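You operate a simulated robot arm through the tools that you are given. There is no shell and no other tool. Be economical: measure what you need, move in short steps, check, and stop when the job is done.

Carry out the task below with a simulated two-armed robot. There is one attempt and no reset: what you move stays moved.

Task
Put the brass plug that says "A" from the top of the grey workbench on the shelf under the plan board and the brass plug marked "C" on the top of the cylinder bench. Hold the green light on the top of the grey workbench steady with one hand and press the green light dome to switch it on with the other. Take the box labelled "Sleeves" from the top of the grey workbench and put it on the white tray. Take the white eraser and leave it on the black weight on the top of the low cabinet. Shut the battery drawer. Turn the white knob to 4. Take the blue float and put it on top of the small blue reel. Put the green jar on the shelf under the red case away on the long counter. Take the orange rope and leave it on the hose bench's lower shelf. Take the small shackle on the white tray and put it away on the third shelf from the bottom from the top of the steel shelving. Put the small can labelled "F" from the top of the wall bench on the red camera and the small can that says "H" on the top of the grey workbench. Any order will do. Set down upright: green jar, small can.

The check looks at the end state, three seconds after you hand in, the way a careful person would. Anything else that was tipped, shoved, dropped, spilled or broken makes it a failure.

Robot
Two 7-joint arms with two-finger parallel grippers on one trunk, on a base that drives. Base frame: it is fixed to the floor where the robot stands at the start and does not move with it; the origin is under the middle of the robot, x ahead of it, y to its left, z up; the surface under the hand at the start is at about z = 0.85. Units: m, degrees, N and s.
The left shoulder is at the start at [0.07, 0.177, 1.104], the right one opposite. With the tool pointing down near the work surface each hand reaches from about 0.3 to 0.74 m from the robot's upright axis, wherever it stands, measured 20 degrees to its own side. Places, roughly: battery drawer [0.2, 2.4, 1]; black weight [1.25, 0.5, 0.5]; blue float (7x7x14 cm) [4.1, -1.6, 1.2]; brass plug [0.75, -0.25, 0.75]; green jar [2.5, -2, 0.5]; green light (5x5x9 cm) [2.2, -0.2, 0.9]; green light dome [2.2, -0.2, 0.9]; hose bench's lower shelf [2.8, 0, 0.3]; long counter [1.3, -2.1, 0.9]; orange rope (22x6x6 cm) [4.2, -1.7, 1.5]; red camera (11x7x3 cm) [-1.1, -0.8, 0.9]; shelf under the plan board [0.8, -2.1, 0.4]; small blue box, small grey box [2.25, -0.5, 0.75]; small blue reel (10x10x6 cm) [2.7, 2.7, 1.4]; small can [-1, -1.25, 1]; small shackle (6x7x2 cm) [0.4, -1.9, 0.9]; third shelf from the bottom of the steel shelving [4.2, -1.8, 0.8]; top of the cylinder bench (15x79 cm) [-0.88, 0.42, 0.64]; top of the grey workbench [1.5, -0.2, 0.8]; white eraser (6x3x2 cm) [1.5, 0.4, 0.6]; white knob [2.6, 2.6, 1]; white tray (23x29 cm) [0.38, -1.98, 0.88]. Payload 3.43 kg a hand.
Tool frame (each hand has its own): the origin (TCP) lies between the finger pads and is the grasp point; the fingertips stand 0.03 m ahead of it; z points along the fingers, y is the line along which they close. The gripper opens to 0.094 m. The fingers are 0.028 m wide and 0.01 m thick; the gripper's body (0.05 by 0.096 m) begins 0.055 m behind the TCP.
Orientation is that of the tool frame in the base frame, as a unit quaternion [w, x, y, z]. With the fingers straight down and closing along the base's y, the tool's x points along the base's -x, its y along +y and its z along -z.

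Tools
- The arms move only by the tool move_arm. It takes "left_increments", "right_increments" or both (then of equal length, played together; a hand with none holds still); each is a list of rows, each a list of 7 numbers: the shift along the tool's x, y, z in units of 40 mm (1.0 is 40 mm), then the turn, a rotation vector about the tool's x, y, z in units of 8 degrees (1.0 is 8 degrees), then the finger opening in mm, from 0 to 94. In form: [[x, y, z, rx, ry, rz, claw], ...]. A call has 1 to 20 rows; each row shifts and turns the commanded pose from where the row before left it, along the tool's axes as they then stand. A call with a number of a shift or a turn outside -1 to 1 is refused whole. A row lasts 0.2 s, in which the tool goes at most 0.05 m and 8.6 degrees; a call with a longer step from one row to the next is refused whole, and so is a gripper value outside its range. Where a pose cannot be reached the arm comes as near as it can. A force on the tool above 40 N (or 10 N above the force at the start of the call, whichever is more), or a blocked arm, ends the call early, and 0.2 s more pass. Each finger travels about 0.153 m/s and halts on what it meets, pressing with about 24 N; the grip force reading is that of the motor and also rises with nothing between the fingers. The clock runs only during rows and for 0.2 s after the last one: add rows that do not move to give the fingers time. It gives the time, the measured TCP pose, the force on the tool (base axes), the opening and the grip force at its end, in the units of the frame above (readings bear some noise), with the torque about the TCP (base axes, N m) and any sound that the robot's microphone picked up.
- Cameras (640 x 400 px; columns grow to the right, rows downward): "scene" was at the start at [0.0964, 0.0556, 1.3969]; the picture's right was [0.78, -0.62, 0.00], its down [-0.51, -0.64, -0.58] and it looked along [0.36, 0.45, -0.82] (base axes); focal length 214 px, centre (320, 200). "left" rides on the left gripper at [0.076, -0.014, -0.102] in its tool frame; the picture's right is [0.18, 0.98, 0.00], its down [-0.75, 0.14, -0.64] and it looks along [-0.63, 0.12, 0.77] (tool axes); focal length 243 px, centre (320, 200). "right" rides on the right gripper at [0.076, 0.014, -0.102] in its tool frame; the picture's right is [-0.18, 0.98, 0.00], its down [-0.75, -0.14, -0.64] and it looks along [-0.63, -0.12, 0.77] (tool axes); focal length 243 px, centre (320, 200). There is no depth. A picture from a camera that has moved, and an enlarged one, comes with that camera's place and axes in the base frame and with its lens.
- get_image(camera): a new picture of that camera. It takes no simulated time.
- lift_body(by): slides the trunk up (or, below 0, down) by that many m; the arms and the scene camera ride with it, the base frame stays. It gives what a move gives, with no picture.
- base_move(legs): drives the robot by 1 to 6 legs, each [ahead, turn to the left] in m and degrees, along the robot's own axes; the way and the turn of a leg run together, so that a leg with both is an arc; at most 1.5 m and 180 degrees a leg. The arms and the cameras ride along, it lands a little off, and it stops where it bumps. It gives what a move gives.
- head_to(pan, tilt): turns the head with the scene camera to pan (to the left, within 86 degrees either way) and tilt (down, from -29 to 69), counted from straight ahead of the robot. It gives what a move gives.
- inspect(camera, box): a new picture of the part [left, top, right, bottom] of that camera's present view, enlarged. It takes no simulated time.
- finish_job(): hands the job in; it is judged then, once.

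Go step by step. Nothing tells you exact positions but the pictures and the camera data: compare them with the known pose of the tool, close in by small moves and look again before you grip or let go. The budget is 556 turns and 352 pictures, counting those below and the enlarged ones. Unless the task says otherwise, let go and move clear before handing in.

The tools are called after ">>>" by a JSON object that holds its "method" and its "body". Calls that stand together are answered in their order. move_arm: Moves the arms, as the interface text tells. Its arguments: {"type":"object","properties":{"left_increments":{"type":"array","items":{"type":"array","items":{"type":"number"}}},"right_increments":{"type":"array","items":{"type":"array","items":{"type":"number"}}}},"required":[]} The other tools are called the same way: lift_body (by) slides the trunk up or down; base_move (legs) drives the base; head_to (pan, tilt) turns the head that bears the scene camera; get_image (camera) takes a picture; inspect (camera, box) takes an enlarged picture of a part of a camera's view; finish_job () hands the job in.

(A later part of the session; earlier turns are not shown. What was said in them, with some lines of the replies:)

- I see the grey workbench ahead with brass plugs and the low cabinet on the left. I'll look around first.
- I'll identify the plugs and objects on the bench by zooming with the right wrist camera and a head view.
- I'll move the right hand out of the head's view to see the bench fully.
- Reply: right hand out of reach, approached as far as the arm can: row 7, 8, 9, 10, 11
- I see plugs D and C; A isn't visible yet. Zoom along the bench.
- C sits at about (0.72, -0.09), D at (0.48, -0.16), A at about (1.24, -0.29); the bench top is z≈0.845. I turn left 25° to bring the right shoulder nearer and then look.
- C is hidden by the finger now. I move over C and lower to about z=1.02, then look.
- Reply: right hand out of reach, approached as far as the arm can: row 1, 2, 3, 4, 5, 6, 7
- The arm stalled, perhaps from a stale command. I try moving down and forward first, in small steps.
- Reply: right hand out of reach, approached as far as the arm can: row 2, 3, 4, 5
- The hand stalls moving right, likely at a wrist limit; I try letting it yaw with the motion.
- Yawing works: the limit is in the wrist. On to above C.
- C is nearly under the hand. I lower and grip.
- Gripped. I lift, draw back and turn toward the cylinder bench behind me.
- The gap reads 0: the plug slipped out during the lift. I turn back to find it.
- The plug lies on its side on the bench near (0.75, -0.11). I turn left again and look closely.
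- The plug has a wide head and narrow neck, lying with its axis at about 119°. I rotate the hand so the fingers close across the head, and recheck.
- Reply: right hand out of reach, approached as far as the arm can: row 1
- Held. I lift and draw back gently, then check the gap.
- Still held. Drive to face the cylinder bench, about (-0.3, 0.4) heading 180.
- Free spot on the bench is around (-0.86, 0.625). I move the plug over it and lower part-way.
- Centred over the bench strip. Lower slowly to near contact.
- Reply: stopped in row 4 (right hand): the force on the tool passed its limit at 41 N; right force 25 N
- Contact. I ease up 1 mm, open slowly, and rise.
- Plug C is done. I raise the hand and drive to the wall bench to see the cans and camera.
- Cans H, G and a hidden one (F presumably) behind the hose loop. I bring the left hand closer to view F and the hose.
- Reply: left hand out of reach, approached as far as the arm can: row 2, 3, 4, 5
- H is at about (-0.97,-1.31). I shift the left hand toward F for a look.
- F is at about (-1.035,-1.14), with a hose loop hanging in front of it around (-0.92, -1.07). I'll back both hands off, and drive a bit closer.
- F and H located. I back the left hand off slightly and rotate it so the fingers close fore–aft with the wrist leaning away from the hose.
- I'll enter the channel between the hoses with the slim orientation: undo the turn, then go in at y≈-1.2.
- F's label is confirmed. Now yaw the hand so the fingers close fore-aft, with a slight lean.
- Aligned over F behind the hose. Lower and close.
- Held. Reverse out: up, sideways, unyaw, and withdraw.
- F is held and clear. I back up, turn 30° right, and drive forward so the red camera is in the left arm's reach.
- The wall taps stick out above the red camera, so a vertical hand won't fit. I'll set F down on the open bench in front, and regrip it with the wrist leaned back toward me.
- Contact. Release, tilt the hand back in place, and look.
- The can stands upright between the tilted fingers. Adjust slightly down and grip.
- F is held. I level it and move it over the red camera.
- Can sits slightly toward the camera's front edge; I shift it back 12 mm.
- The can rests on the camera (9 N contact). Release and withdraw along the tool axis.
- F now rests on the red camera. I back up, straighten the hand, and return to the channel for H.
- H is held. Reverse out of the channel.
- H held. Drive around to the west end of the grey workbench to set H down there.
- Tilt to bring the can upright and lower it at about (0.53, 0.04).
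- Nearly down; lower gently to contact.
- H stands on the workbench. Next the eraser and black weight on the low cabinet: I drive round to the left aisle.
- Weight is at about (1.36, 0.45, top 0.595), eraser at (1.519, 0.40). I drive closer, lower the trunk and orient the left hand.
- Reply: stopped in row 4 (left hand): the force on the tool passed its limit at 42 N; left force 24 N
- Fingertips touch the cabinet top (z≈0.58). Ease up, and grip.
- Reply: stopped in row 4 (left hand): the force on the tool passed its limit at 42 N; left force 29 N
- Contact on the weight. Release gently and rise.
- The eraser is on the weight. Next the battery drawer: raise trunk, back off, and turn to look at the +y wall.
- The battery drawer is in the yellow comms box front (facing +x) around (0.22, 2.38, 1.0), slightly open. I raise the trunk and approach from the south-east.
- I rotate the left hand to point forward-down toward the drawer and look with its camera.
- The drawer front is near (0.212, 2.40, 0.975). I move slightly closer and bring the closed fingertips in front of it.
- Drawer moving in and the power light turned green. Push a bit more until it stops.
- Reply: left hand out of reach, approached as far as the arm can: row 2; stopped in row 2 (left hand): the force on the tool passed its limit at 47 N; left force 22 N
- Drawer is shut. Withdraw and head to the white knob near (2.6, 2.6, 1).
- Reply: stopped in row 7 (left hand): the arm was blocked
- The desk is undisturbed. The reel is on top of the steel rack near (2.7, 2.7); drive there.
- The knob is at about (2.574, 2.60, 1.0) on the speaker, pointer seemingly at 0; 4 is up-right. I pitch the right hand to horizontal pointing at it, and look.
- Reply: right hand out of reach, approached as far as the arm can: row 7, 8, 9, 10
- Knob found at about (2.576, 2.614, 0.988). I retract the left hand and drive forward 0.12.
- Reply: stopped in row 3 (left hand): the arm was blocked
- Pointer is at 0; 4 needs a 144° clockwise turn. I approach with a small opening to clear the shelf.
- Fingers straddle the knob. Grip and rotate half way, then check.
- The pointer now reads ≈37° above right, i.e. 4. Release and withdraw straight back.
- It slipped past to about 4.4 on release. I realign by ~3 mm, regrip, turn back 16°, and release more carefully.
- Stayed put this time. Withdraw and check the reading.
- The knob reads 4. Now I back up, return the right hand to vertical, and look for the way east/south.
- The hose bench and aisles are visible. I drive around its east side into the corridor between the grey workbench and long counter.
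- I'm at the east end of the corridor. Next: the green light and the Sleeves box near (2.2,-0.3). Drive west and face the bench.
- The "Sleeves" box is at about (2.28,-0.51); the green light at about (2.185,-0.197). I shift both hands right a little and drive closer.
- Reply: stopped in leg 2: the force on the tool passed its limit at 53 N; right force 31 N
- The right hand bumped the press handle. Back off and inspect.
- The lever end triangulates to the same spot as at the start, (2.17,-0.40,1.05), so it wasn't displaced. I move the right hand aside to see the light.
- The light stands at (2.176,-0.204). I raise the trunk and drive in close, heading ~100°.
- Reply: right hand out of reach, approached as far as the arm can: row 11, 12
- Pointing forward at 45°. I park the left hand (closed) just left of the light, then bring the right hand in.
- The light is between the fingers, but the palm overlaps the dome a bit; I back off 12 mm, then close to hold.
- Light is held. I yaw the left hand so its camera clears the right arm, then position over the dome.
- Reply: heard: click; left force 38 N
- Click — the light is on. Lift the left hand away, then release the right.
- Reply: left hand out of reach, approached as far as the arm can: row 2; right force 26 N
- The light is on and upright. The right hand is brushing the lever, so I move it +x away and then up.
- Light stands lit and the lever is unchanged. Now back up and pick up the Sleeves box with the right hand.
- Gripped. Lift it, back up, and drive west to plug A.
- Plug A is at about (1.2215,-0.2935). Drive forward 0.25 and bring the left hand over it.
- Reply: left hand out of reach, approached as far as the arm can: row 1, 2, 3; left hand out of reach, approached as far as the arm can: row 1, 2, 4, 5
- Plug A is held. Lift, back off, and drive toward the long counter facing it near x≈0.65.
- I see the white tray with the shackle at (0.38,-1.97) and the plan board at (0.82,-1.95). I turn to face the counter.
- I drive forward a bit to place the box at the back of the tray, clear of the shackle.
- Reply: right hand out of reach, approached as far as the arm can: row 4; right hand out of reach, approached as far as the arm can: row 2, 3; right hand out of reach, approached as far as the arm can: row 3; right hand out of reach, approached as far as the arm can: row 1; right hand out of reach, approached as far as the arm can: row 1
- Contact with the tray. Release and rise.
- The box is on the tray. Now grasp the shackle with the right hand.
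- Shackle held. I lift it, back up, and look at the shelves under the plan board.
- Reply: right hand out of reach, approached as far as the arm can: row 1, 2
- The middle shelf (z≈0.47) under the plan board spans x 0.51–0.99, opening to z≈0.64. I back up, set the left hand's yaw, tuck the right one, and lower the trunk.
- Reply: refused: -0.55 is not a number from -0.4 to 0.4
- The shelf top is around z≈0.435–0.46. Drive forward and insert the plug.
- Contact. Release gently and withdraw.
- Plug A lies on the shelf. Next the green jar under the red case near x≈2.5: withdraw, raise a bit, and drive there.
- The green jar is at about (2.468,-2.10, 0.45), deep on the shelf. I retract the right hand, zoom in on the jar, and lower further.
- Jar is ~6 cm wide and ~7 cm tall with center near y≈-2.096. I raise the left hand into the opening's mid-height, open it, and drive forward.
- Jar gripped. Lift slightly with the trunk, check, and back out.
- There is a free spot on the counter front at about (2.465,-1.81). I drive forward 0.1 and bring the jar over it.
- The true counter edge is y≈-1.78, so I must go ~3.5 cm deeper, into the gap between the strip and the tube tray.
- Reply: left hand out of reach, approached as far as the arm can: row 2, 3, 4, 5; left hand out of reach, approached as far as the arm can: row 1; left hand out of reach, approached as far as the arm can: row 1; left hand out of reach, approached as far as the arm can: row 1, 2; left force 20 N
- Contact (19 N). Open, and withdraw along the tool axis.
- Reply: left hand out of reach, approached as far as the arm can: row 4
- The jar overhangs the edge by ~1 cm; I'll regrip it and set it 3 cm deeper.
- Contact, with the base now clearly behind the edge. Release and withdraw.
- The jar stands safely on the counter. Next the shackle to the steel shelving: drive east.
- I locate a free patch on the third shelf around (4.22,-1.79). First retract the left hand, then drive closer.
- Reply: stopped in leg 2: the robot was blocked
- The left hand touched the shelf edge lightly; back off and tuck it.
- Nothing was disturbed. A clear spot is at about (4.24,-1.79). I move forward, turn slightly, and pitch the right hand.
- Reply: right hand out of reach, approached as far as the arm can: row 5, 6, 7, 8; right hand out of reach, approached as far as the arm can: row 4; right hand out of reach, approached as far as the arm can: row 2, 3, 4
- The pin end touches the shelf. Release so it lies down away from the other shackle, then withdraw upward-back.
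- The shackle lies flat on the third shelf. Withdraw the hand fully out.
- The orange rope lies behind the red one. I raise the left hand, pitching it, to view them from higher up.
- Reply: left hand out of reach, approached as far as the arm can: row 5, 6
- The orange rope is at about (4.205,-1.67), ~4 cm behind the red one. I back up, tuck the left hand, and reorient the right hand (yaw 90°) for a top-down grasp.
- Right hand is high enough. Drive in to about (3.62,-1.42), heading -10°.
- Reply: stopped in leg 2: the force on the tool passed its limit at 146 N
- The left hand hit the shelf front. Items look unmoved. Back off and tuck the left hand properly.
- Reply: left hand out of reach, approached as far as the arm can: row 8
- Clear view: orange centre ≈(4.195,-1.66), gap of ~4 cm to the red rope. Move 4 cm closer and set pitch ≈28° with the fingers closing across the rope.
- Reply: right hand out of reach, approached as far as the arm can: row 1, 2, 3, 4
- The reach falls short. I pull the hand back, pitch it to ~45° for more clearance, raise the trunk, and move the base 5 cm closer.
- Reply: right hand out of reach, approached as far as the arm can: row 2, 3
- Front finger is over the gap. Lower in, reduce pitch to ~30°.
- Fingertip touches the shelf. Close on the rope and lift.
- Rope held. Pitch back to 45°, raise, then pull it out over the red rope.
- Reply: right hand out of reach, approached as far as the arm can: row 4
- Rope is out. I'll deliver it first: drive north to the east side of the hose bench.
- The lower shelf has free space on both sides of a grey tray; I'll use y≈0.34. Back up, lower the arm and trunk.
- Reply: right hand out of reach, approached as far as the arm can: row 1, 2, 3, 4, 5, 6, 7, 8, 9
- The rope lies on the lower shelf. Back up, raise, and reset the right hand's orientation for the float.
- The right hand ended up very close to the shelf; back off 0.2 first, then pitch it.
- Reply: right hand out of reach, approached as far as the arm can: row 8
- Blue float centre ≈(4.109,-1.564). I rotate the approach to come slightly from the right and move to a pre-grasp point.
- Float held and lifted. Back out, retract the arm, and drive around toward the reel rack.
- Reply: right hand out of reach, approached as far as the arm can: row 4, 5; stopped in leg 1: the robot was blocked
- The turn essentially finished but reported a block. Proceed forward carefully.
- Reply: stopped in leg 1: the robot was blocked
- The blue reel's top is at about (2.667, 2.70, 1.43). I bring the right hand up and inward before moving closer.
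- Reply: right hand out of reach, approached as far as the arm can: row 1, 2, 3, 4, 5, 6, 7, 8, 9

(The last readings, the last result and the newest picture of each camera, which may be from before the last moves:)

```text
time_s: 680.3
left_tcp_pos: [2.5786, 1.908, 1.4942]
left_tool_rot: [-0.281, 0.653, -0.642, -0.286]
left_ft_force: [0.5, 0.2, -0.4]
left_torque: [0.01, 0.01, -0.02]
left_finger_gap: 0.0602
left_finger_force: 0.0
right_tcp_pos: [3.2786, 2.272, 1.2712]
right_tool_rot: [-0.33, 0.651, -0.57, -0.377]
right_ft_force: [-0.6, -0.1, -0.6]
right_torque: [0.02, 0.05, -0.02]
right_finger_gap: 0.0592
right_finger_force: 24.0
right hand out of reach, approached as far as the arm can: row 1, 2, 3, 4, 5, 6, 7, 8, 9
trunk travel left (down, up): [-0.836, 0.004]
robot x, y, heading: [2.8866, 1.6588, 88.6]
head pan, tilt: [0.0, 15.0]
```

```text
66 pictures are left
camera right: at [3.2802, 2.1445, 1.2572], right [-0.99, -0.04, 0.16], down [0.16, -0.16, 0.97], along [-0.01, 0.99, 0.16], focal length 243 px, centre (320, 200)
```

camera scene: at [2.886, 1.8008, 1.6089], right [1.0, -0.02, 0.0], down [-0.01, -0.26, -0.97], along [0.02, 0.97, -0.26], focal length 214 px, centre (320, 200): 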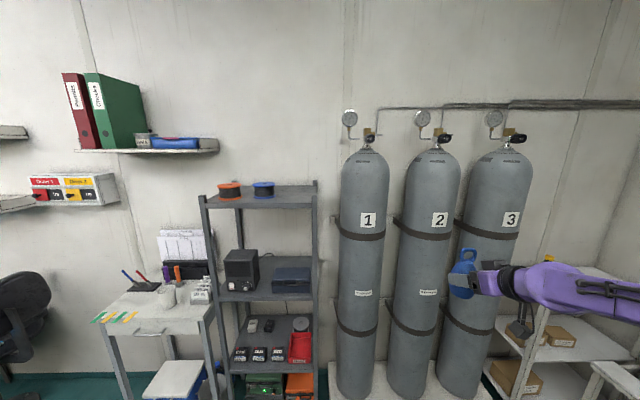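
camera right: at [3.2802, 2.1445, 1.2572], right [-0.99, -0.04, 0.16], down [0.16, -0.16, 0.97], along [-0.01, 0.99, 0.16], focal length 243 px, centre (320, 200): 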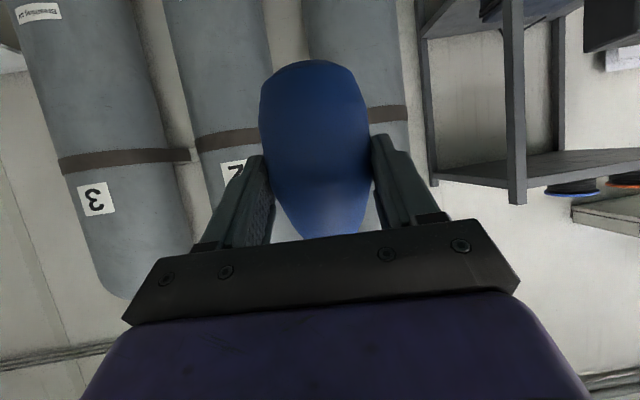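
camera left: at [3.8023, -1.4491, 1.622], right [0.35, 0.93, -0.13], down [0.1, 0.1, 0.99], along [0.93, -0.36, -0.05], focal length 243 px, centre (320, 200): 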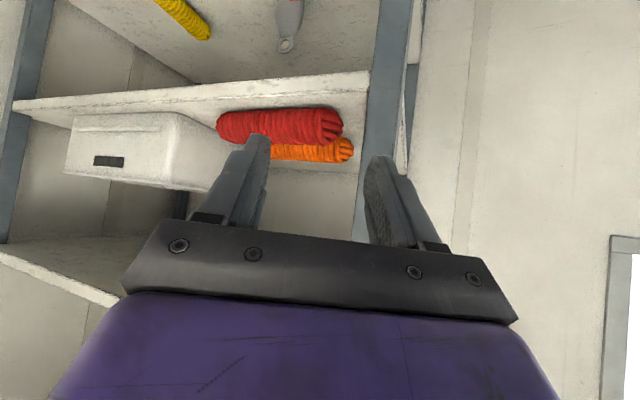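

>>> {"method": "move_arm", "body": {"right_increments": [[0, 0.7, 0.3, 0, 0, 0, 35], [0, 0.9, 0.2, 0, 0, 0, 35], [0, 0.9, 0, 0, 0, 0, 35], [0, 0.9, 0, 0, 0, 0, 35], [-0.6, 0.6, -0.4, 0, 0, 0, 35], [-0.8, 0.3, -0.5, 0, 0, 0, 35], [-0.8, 0.3, -0.5, 0, 0, 0, 35], [-0.8, 0.3, -0.5, 0, 0, 0, 35], [0, 0, 0, 0, 0, 0, 35]]}}

```text
time_s: 682.3
left_tcp_pos: [2.578, 1.9088, 1.4938]
left_tool_rot: [-0.281, 0.653, -0.643, -0.286]
left_ft_force: [-0.5, -0.3, -0.9]
left_torque: [-0.02, 0.0, 0.03]
left_finger_gap: 0.0598
left_finger_force: 0.0
right_tcp_pos: [3.1159, 2.271, 1.3043]
right_tool_rot: [-0.341, 0.643, -0.561, -0.394]
right_ft_force: [0.2, -0.1, -1.1]
right_torque: [-0.01, -0.01, 0.02]
right_finger_gap: 0.0595
right_finger_force: 24.0
right hand out of reach, approached as far as the arm can: row 5, 6, 7, 8
trunk travel left (down, up): [-0.836, 0.004]
robot x, y, heading: [2.8816, 1.6547, 88.7]
head pan, tilt: [0.0, 15.0]
```

>>> {"method": "move_arm", "body": {"right_increments": [[0, 0, 0, 0.8, 0, 0.46, 35], [0, 0, 0, 0.8, 0, 0.46, 35], [-0.6, 0.3, -0.4, 0, 0, 0, 35], [-0.6, 0.3, -0.4, 0, 0, 0, 35], [-0.8, 0.3, -0.4, 0, 0, 0, 35], [-0.8, 0.3, -0.4, 0, 0, 0, 35], [0, 0, 0, 0, 0, 0, 35]]}}

```text
time_s: 683.9
left_tcp_pos: [2.5764, 1.9087, 1.4933]
left_tool_rot: [-0.281, 0.653, -0.642, -0.286]
left_ft_force: [0.4, 0.3, 0.0]
left_torque: [0.01, -0.03, -0.01]
left_finger_gap: 0.06
left_finger_force: 0.1
right_tcp_pos: [3.0754, 2.3019, 1.4317]
right_tool_rot: [0.371, -0.569, 0.652, 0.337]
right_ft_force: [-0.4, 0.4, -1.7]
right_torque: [-0.04, 0.01, 0.01]
right_finger_gap: 0.0589
right_finger_force: 23.5
right hand out of reach, approached as far as the arm can: row 1, 3, 4, 5
trunk travel left (down, up): [-0.836, 0.004]
robot x, y, heading: [2.8845, 1.6605, 88.8]
head pan, tilt: [0.0, 15.0]
```

>>> {"method": "move_arm", "body": {"right_increments": [[-0.8, 0.3, -0.45, 0, 0, 0, 35], [-0.8, 0.3, -0.45, 0, 0, 0, 35], [-0.8, 0.3, -0.45, 0, 0, 0, 35], [-0.8, 0.3, -0.45, 0, 0, 0, 35], [0, 0, 0, 0, 0, 0, 35]]}}

>>> {"method": "get_image", "body": {"camera": "scene"}}

```text
time_s: 685.1
left_tcp_pos: [2.5765, 1.9086, 1.4931]
left_tool_rot: [-0.281, 0.654, -0.643, -0.284]
left_ft_force: [-0.8, -0.4, 0.1]
left_torque: [0.02, 0.04, 0.04]
left_finger_gap: 0.06
left_finger_force: 0.0
right_tcp_pos: [3.022, 2.3089, 1.5738]
right_tool_rot: [0.375, -0.573, 0.649, 0.331]
right_ft_force: [0.3, -0.2, -0.9]
right_torque: [-0.05, 0.0, 0.01]
right_finger_gap: 0.0591
right_finger_force: 23.8
trunk travel left (down, up): [-0.836, 0.004]
robot x, y, heading: [2.885, 1.6597, 88.8]
head pan, tilt: [0.0, 15.0]
```

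```text
65 pictures are left
camera scene: at [2.8856, 1.8011, 1.6089], right [1.0, -0.02, 0.0], down [-0.01, -0.26, -0.97], along [0.02, 0.97, -0.26], focal length 214 px, centre (320, 200)
```

scene: 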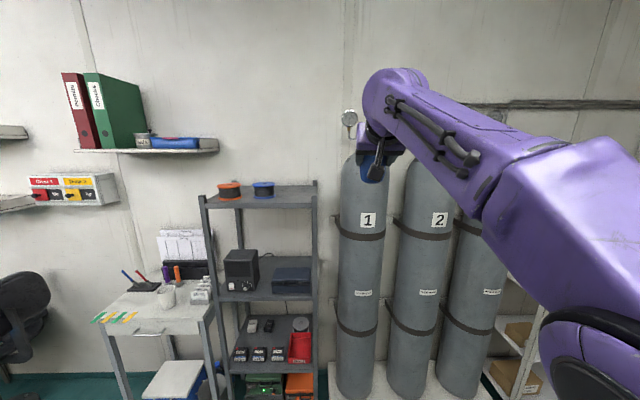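

>>> {"method": "base_move", "body": {"legs": [[0, 52], [0.44, 0]]}}

>>> {"method": "base_move", "body": {"legs": [[0, -51]]}}

>>> {"method": "get_image", "body": {"camera": "right"}}

>>> {"method": "get_image", "body": {"camera": "scene"}}

```text
time_s: 690.1
left_tcp_pos: [2.1582, 1.8488, 1.4937]
left_tool_rot: [-0.127, 0.868, -0.292, -0.38]
left_ft_force: [0.0, -0.1, -0.5]
left_torque: [0.0, 0.02, -0.04]
left_finger_gap: 0.0602
left_finger_force: 0.2
right_tcp_pos: [2.1187, 2.4471, 1.5747]
right_tool_rot: [-0.193, 0.799, -0.333, -0.463]
right_ft_force: [0.4, -0.2, -1.1]
right_torque: [0.02, 0.0, -0.02]
right_finger_gap: 0.0594
right_finger_force: 24.0
trunk travel left (down, up): [-0.836, 0.004]
robot x, y, heading: [2.5421, 1.9349, 140.6]
head pan, tilt: [0.0, 15.0]
```

```text
time_s: 692.8
left_tcp_pos: [2.2324, 2.1814, 1.4941]
left_tool_rot: [-0.28, 0.657, -0.638, -0.287]
left_ft_force: [-0.5, -0.6, -0.2]
left_torque: [0.02, -0.01, 0.04]
left_finger_gap: 0.0599
left_finger_force: 0.0
right_tcp_pos: [2.6734, 2.5872, 1.5748]
right_tool_rot: [0.374, -0.577, 0.645, 0.334]
right_ft_force: [-0.6, -0.5, -0.8]
right_torque: [-0.05, 0.01, 0.0]
right_finger_gap: 0.0594
right_finger_force: 24.6
trunk travel left (down, up): [-0.836, 0.004]
robot x, y, heading: [2.5458, 1.9382, 89.7]
head pan, tilt: [0.0, 15.0]
```

```text
64 pictures are left
camera right: at [2.6444, 2.4634, 1.5599], right [-0.97, 0.2, 0.16], down [0.12, -0.2, 0.97], along [0.23, 0.96, 0.16], focal length 243 px, centre (320, 200)
```

right: 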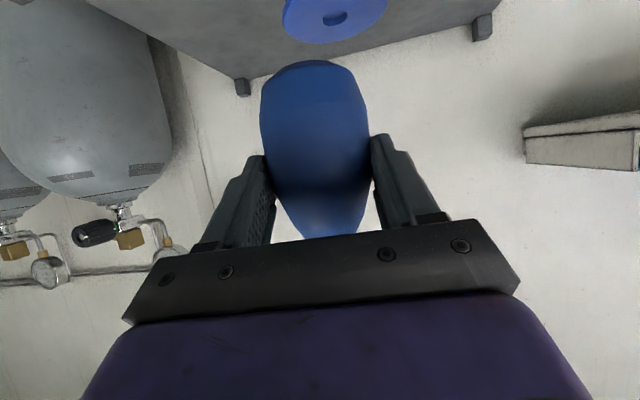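

```text
63 pictures are left
camera scene: at [2.5432, 2.0784, 1.609], right [1.0, -0.01, 0.0], down [0.0, -0.26, -0.97], along [0.01, 0.97, -0.26], focal length 214 px, centre (320, 200)
```

scene: 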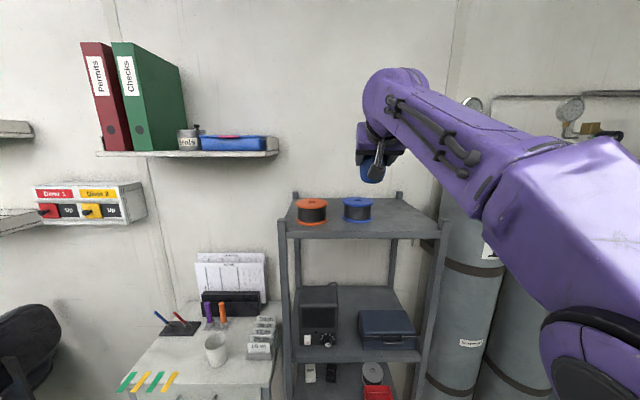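

The float is nearly over the reel, whose top is at about (2.66, 2.679, 1.448). Move over and lower part-way.

>>> {"method": "move_arm", "body": {"right_increments": [[-0.2, 0.18, 0.72, 0, 0, 0, 35], [0, 0.18, 0.75, 0, 0, 0, 35], [0.15, 0.18, 0.75, 0, 0, 0, 35], [0, 0, 0, 0, 0, 0, 35]]}}

>>> {"method": "get_image", "body": {"camera": "right"}}

>>> {"method": "inspect", "body": {"camera": "scene", "box": [280, 120, 460, 260]}}

```text
time_s: 693.8
left_tcp_pos: [2.234, 2.1817, 1.4926]
left_tool_rot: [-0.279, 0.657, -0.638, -0.287]
left_ft_force: [0.9, 0.0, -0.7]
left_torque: [0.0, 0.0, 0.0]
left_finger_gap: 0.0601
left_finger_force: 0.1
right_tcp_pos: [2.672, 2.6577, 1.5258]
right_tool_rot: [0.374, -0.576, 0.646, 0.333]
right_ft_force: [0.3, -0.6, -1.0]
right_torque: [0.02, 0.01, 0.0]
right_finger_gap: 0.0594
right_finger_force: 23.9
right hand out of reach, approached as far as the arm can: row 2, 3
trunk travel left (down, up): [-0.836, 0.004]
robot x, y, heading: [2.5425, 1.9371, 89.6]
head pan, tilt: [0.0, 15.0]
```

```text
62 pictures are left
camera right: at [2.643, 2.5337, 1.511], right [-0.97, 0.2, 0.16], down [0.12, -0.2, 0.97], along [0.23, 0.96, 0.16], focal length 243 px, centre (320, 200)
```

right: 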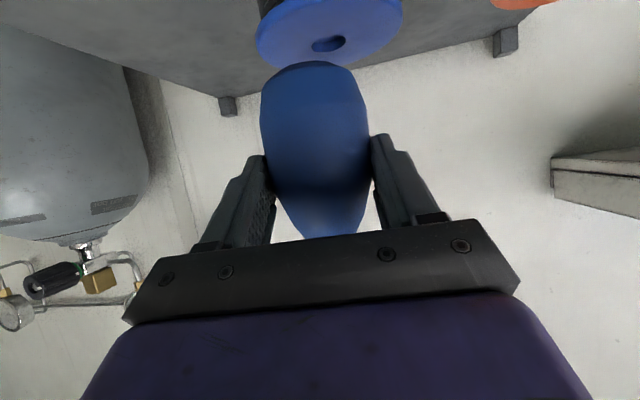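

```text
2.86 times, centred on (370, 190) of scene
camera zoom: at [2.5437, 2.0778, 1.609], right [1.0, -0.01, 0.0], down [0.0, -0.26, -0.97], along [0.01, 0.97, -0.26], focal length 613 px, centre (177, 229)
```

zoom: 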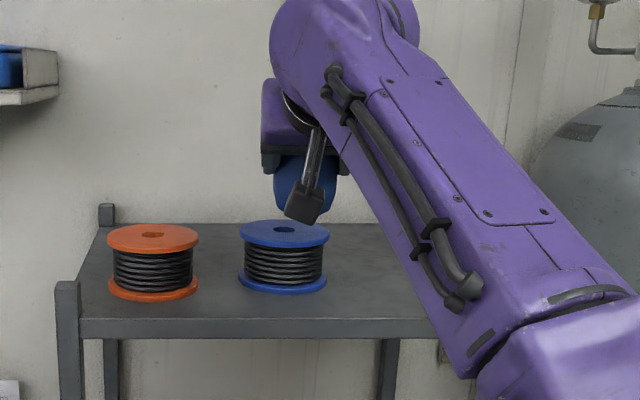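

>>> {"method": "base_move", "body": {"legs": [[0.02, 0]]}}

>>> {"method": "move_arm", "body": {"right_increments": [[0, 0.3, 0, 0, 0, 0, 35], [0, 0, 0, 0, 0, 0, 35]]}}

>>> {"method": "get_image", "body": {"camera": "right"}}

```text
time_s: 694.6
left_tcp_pos: [2.2333, 2.1954, 1.4945]
left_tool_rot: [-0.281, 0.656, -0.638, -0.289]
left_ft_force: [-0.2, -0.6, -0.2]
left_torque: [0.04, 0.0, 0.02]
left_finger_gap: 0.0598
left_finger_force: 0.0
right_tcp_pos: [2.6721, 2.6715, 1.5289]
right_tool_rot: [0.375, -0.576, 0.644, 0.336]
right_ft_force: [-0.6, -0.8, -0.7]
right_torque: [-0.03, 0.03, 0.02]
right_finger_gap: 0.0591
right_finger_force: 23.5
trunk travel left (down, up): [-0.836, 0.004]
robot x, y, heading: [2.5399, 1.956, 89.6]
head pan, tilt: [0.0, 15.0]
```

```text
time_s: 695.2
left_tcp_pos: [2.234, 2.2009, 1.4944]
left_tool_rot: [-0.281, 0.656, -0.639, -0.287]
left_ft_force: [0.0, -0.2, 0.2]
left_torque: [-0.01, -0.03, 0.01]
left_finger_gap: 0.0598
left_finger_force: 0.0
right_tcp_pos: [2.6614, 2.6735, 1.5241]
right_tool_rot: [0.373, -0.577, 0.644, 0.335]
right_ft_force: [0.3, -1.0, -0.8]
right_torque: [-0.02, -0.03, -0.04]
right_finger_gap: 0.0594
right_finger_force: 23.8
right hand out of reach, approached as far as the arm can: row 1
trunk travel left (down, up): [-0.836, 0.004]
robot x, y, heading: [2.5436, 1.9571, 89.7]
head pan, tilt: [0.0, 15.0]
```

```text
60 pictures are left
camera right: at [2.6332, 2.5502, 1.5107], right [-0.97, 0.2, 0.16], down [0.12, -0.2, 0.97], along [0.23, 0.96, 0.17], focal length 243 px, centre (320, 200)
```

right: 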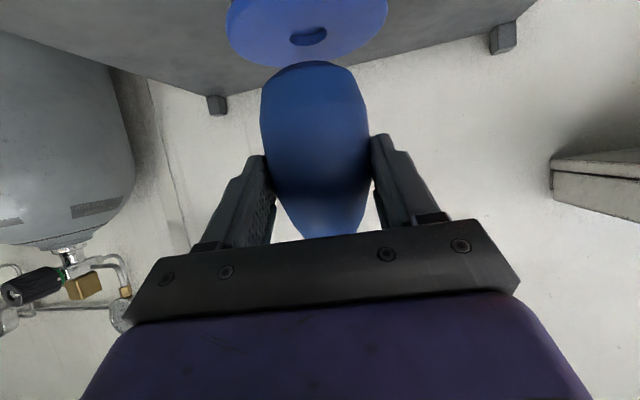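

Aligned within ~5 mm. Lower with the trunk.

>>> {"method": "lift_body", "body": {"by": -0.014}}

>>> {"method": "lift_body", "body": {"by": -0.005}}

>>> {"method": "get_image", "body": {"camera": "right"}}

```text
time_s: 695.8
left_tcp_pos: [2.2346, 2.2014, 1.4805]
left_tool_rot: [-0.28, 0.657, -0.638, -0.288]
left_ft_force: [-0.4, -0.6, 0.1]
left_torque: [-0.03, 0.01, 0.0]
left_finger_gap: 0.0598
left_finger_force: 0.1
right_tcp_pos: [2.6629, 2.6764, 1.5093]
right_tool_rot: [0.374, -0.576, 0.646, 0.333]
right_ft_force: [-0.1, -0.3, -0.9]
right_torque: [0.01, 0.01, 0.01]
right_finger_gap: 0.0591
right_finger_force: 24.2
trunk travel left (down, up): [-0.822, 0.018]
robot x, y, heading: [2.5422, 1.9545, 89.8]
head pan, tilt: [0.0, 15.0]
```

```text
time_s: 696.4
left_tcp_pos: [2.2337, 2.2024, 1.4738]
left_tool_rot: [-0.279, 0.658, -0.638, -0.287]
left_ft_force: [-0.1, 0.8, -0.2]
left_torque: [-0.03, 0.01, 0.0]
left_finger_gap: 0.0597
left_finger_force: 0.1
right_tcp_pos: [2.6619, 2.6773, 1.5055]
right_tool_rot: [0.374, -0.577, 0.646, 0.333]
right_ft_force: [-0.1, -0.6, -1.3]
right_torque: [-0.04, 0.04, -0.01]
right_finger_gap: 0.0593
right_finger_force: 24.0
trunk travel left (down, up): [-0.817, 0.023]
robot x, y, heading: [2.5423, 1.9556, 89.7]
head pan, tilt: [0.0, 15.0]
```

```text
59 pictures are left
camera right: at [2.633, 2.5529, 1.4905], right [-0.97, 0.2, 0.16], down [0.12, -0.2, 0.97], along [0.23, 0.96, 0.17], focal length 243 px, centre (320, 200)
```

right: 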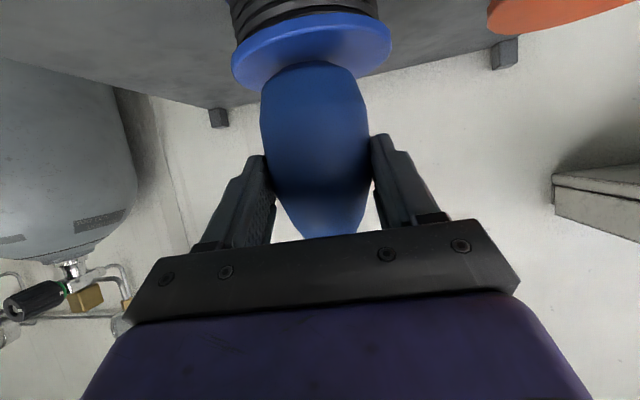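

>>> {"method": "lift_body", "body": {"by": -0.005}}

>>> {"method": "lift_body", "body": {"by": -0.004}}

```text
time_s: 696.9
left_tcp_pos: [2.2333, 2.2026, 1.4689]
left_tool_rot: [-0.28, 0.657, -0.638, -0.287]
left_ft_force: [0.1, -0.3, -0.4]
left_torque: [-0.02, -0.02, -0.01]
left_finger_gap: 0.0599
left_finger_force: 0.0
right_tcp_pos: [2.6623, 2.6774, 1.5003]
right_tool_rot: [0.374, -0.577, 0.645, 0.334]
right_ft_force: [-0.3, 0.4, -1.5]
right_torque: [-0.03, 0.0, 0.0]
right_finger_gap: 0.0593
right_finger_force: 24.0
trunk travel left (down, up): [-0.812, 0.028]
robot x, y, heading: [2.5413, 1.9514, 89.4]
head pan, tilt: [0.0, 15.0]
```

```text
time_s: 697.4
left_tcp_pos: [2.2334, 2.2, 1.4654]
left_tool_rot: [-0.281, 0.657, -0.638, -0.288]
left_ft_force: [0.1, 0.3, 0.8]
left_torque: [0.01, -0.03, 0.0]
left_finger_gap: 0.0601
left_finger_force: 0.0
right_tcp_pos: [2.6621, 2.6745, 1.4994]
right_tool_rot: [0.376, -0.576, 0.644, 0.335]
right_ft_force: [0.4, 4.1, 14.8]
right_torque: [0.44, -0.2, 0.05]
right_finger_gap: 0.0594
right_finger_force: 24.1
trunk travel left (down, up): [-0.808, 0.032]
robot x, y, heading: [2.5422, 1.9576, 89.6]
head pan, tilt: [0.0, 15.0]
```

>>> {"method": "get_image", "body": {"camera": "right"}}

>>> {"method": "inspect", "body": {"camera": "scene", "box": [300, 130, 430, 240]}}

```text
58 pictures are left
camera right: at [2.6331, 2.5507, 1.4841], right [-0.97, 0.2, 0.16], down [0.12, -0.2, 0.97], along [0.23, 0.96, 0.17], focal length 243 px, centre (320, 200)
```

right: 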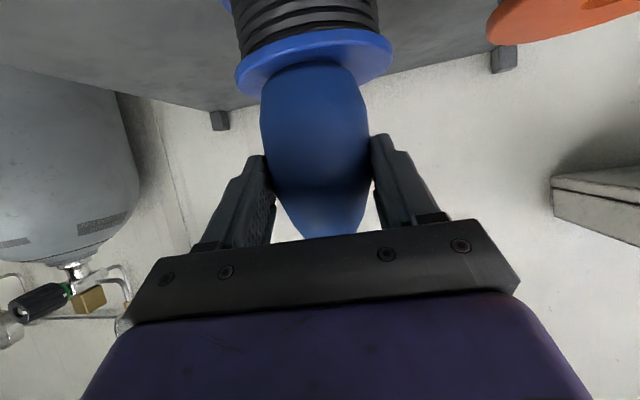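

```text
3.64 times, centred on (365, 185) of scene
camera zoom: at [2.5437, 2.0969, 1.5813], right [1.0, -0.01, 0.0], down [0.0, -0.26, -0.97], along [0.01, 0.97, -0.26], focal length 780 px, centre (156, 254)
```

zoom: 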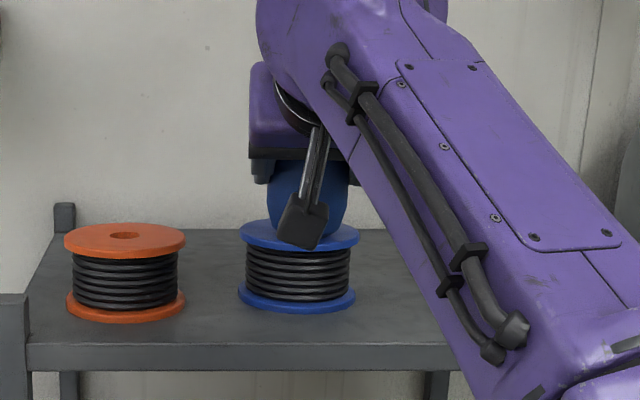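

Centred on the reel. Open slowly and check that it stands.

>>> {"method": "move_arm", "body": {"right_increments": [[0, 0, 0, 0, 0, 0, 60], [0, 0, 0, 0, 0, 0, 62], [0, 0, 0, 0, 0, 0, 66], [0, 0, 0, 0, 0, 0, 72], [0, 0, 0, 0, 0, 0, 78], [0, 0, 0, 0, 0, 0, 80]]}}

>>> {"method": "get_image", "body": {"camera": "right"}}

```text
time_s: 698.8
left_tcp_pos: [2.2335, 2.2013, 1.4649]
left_tool_rot: [-0.28, 0.656, -0.638, -0.288]
left_ft_force: [-0.3, -0.9, -0.5]
left_torque: [0.01, -0.03, -0.03]
left_finger_gap: 0.0601
left_finger_force: 0.0
right_tcp_pos: [2.6624, 2.6764, 1.4953]
right_tool_rot: [0.373, -0.577, 0.645, 0.334]
right_ft_force: [0.3, -1.1, 0.3]
right_torque: [-0.03, -0.01, 0.03]
right_finger_gap: 0.0798
right_finger_force: 0.0
trunk travel left (down, up): [-0.808, 0.032]
robot x, y, heading: [2.5414, 1.9555, 89.5]
head pan, tilt: [0.0, 15.0]
```

```text
56 pictures are left
camera right: at [2.6333, 2.5524, 1.4818], right [-0.97, 0.2, 0.16], down [0.12, -0.2, 0.97], along [0.23, 0.96, 0.17], focal length 243 px, centre (320, 200)
```

right: 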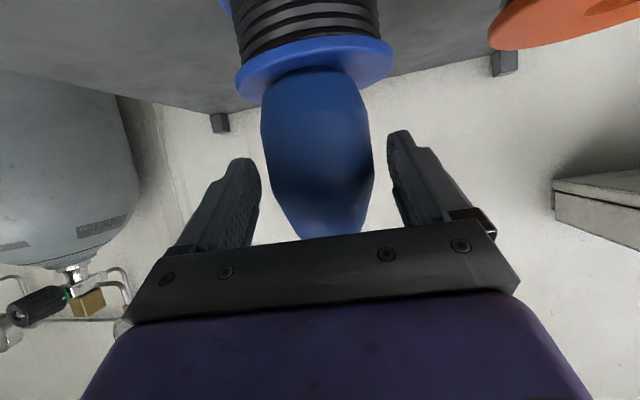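

It stands. Back straight out and check.

>>> {"method": "base_move", "body": {"legs": [[-0.2, 0]]}}

>>> {"method": "get_image", "body": {"camera": "right"}}

>>> {"method": "inspect", "body": {"camera": "scene", "box": [280, 110, 430, 260]}}

```text
time_s: 700.4
left_tcp_pos: [2.2322, 2.0089, 1.465]
left_tool_rot: [-0.278, 0.658, -0.638, -0.287]
left_ft_force: [-1.1, 0.2, 0.7]
left_torque: [-0.01, -0.02, 0.0]
left_finger_gap: 0.0603
left_finger_force: 0.1
right_tcp_pos: [2.6611, 2.4831, 1.4943]
right_tool_rot: [0.371, -0.578, 0.646, 0.333]
right_ft_force: [0.5, 0.6, 0.1]
right_torque: [0.03, -0.01, 0.02]
right_finger_gap: 0.0798
right_finger_force: 0.1
trunk travel left (down, up): [-0.808, 0.032]
robot x, y, heading: [2.5411, 1.7576, 89.3]
head pan, tilt: [0.0, 15.0]
```

```text
55 pictures are left
camera right: at [2.6323, 2.3583, 1.4798], right [-0.97, 0.2, 0.16], down [0.12, -0.19, 0.97], along [0.23, 0.96, 0.16], focal length 243 px, centre (320, 200)
```

right: 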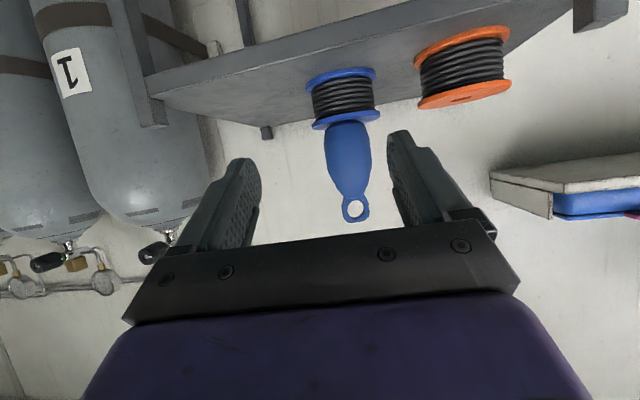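

```text
2.67 times, centred on (355, 185) of scene
camera zoom: at [2.5426, 1.9044, 1.5805], right [1.0, -0.01, 0.0], down [0.0, -0.26, -0.97], along [0.01, 0.97, -0.26], focal length 572 px, centre (227, 240)
```

zoom: 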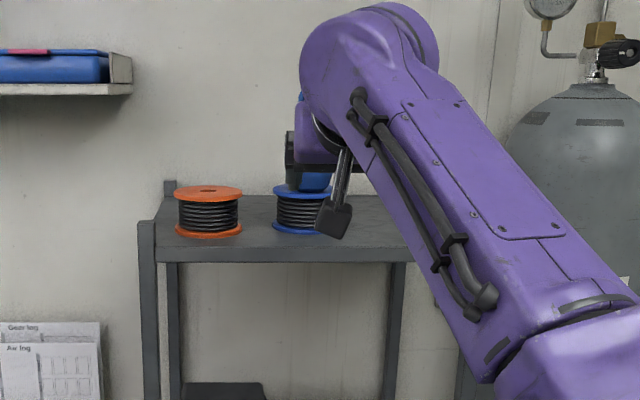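

All goals are in place. Move clear a little more, then hand in.

>>> {"method": "base_move", "body": {"legs": [[-0.25, 0]]}}

>>> {"method": "get_image", "body": {"camera": "scene"}}

```text
time_s: 702.3
left_tcp_pos: [2.2295, 1.7549, 1.465]
left_tool_rot: [-0.278, 0.658, -0.637, -0.288]
left_ft_force: [-0.3, 1.0, 0.5]
left_torque: [0.01, -0.01, -0.02]
left_finger_gap: 0.0602
left_finger_force: 0.1
right_tcp_pos: [2.6588, 2.23, 1.4948]
right_tool_rot: [0.373, -0.578, 0.645, 0.333]
right_ft_force: [1.0, 0.0, -0.8]
right_torque: [0.01, 0.03, 0.02]
right_finger_gap: 0.0797
right_finger_force: 0.1
trunk travel left (down, up): [-0.808, 0.032]
robot x, y, heading: [2.5367, 1.5082, 89.4]
head pan, tilt: [0.0, 15.0]
```

```text
53 pictures are left
camera scene: at [2.5405, 1.6518, 1.5807], right [1.0, -0.01, 0.0], down [0.0, -0.26, -0.97], along [0.01, 0.97, -0.26], focal length 214 px, centre (320, 200)
```

scene: 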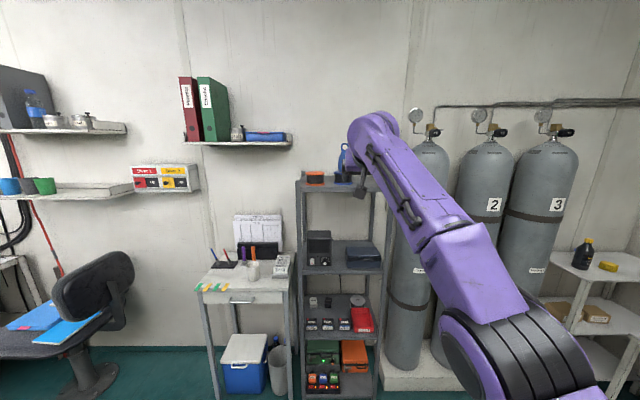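

Everything is placed, the float stands on the reel, and both hands are empty and clear, so I'm handing in.

>>> {"method": "finish_job", "body": {}}

```text
The job is handed in.
```

I finished every item on the list and handed the job in. Both hands were empty and clear at the end. I checked each item right after placing it, but did not do one last check of everything before handing in.

A few things did not go cleanly:
- **Brass plug C:** it slipped out of the gripper once and fell over on the workbench. I picked it up again and it now lies on its side on the cylinder bench.
- **Brass plug A:** it also lies on its side, on the upper of the two open shelves under the plan board.
- **Bumps:** my hands knocked the green press lever on the workbench and the steel shelving. The hardest was a 146 N hit on the shelf front. Nothing nearby looked moved afterwards.
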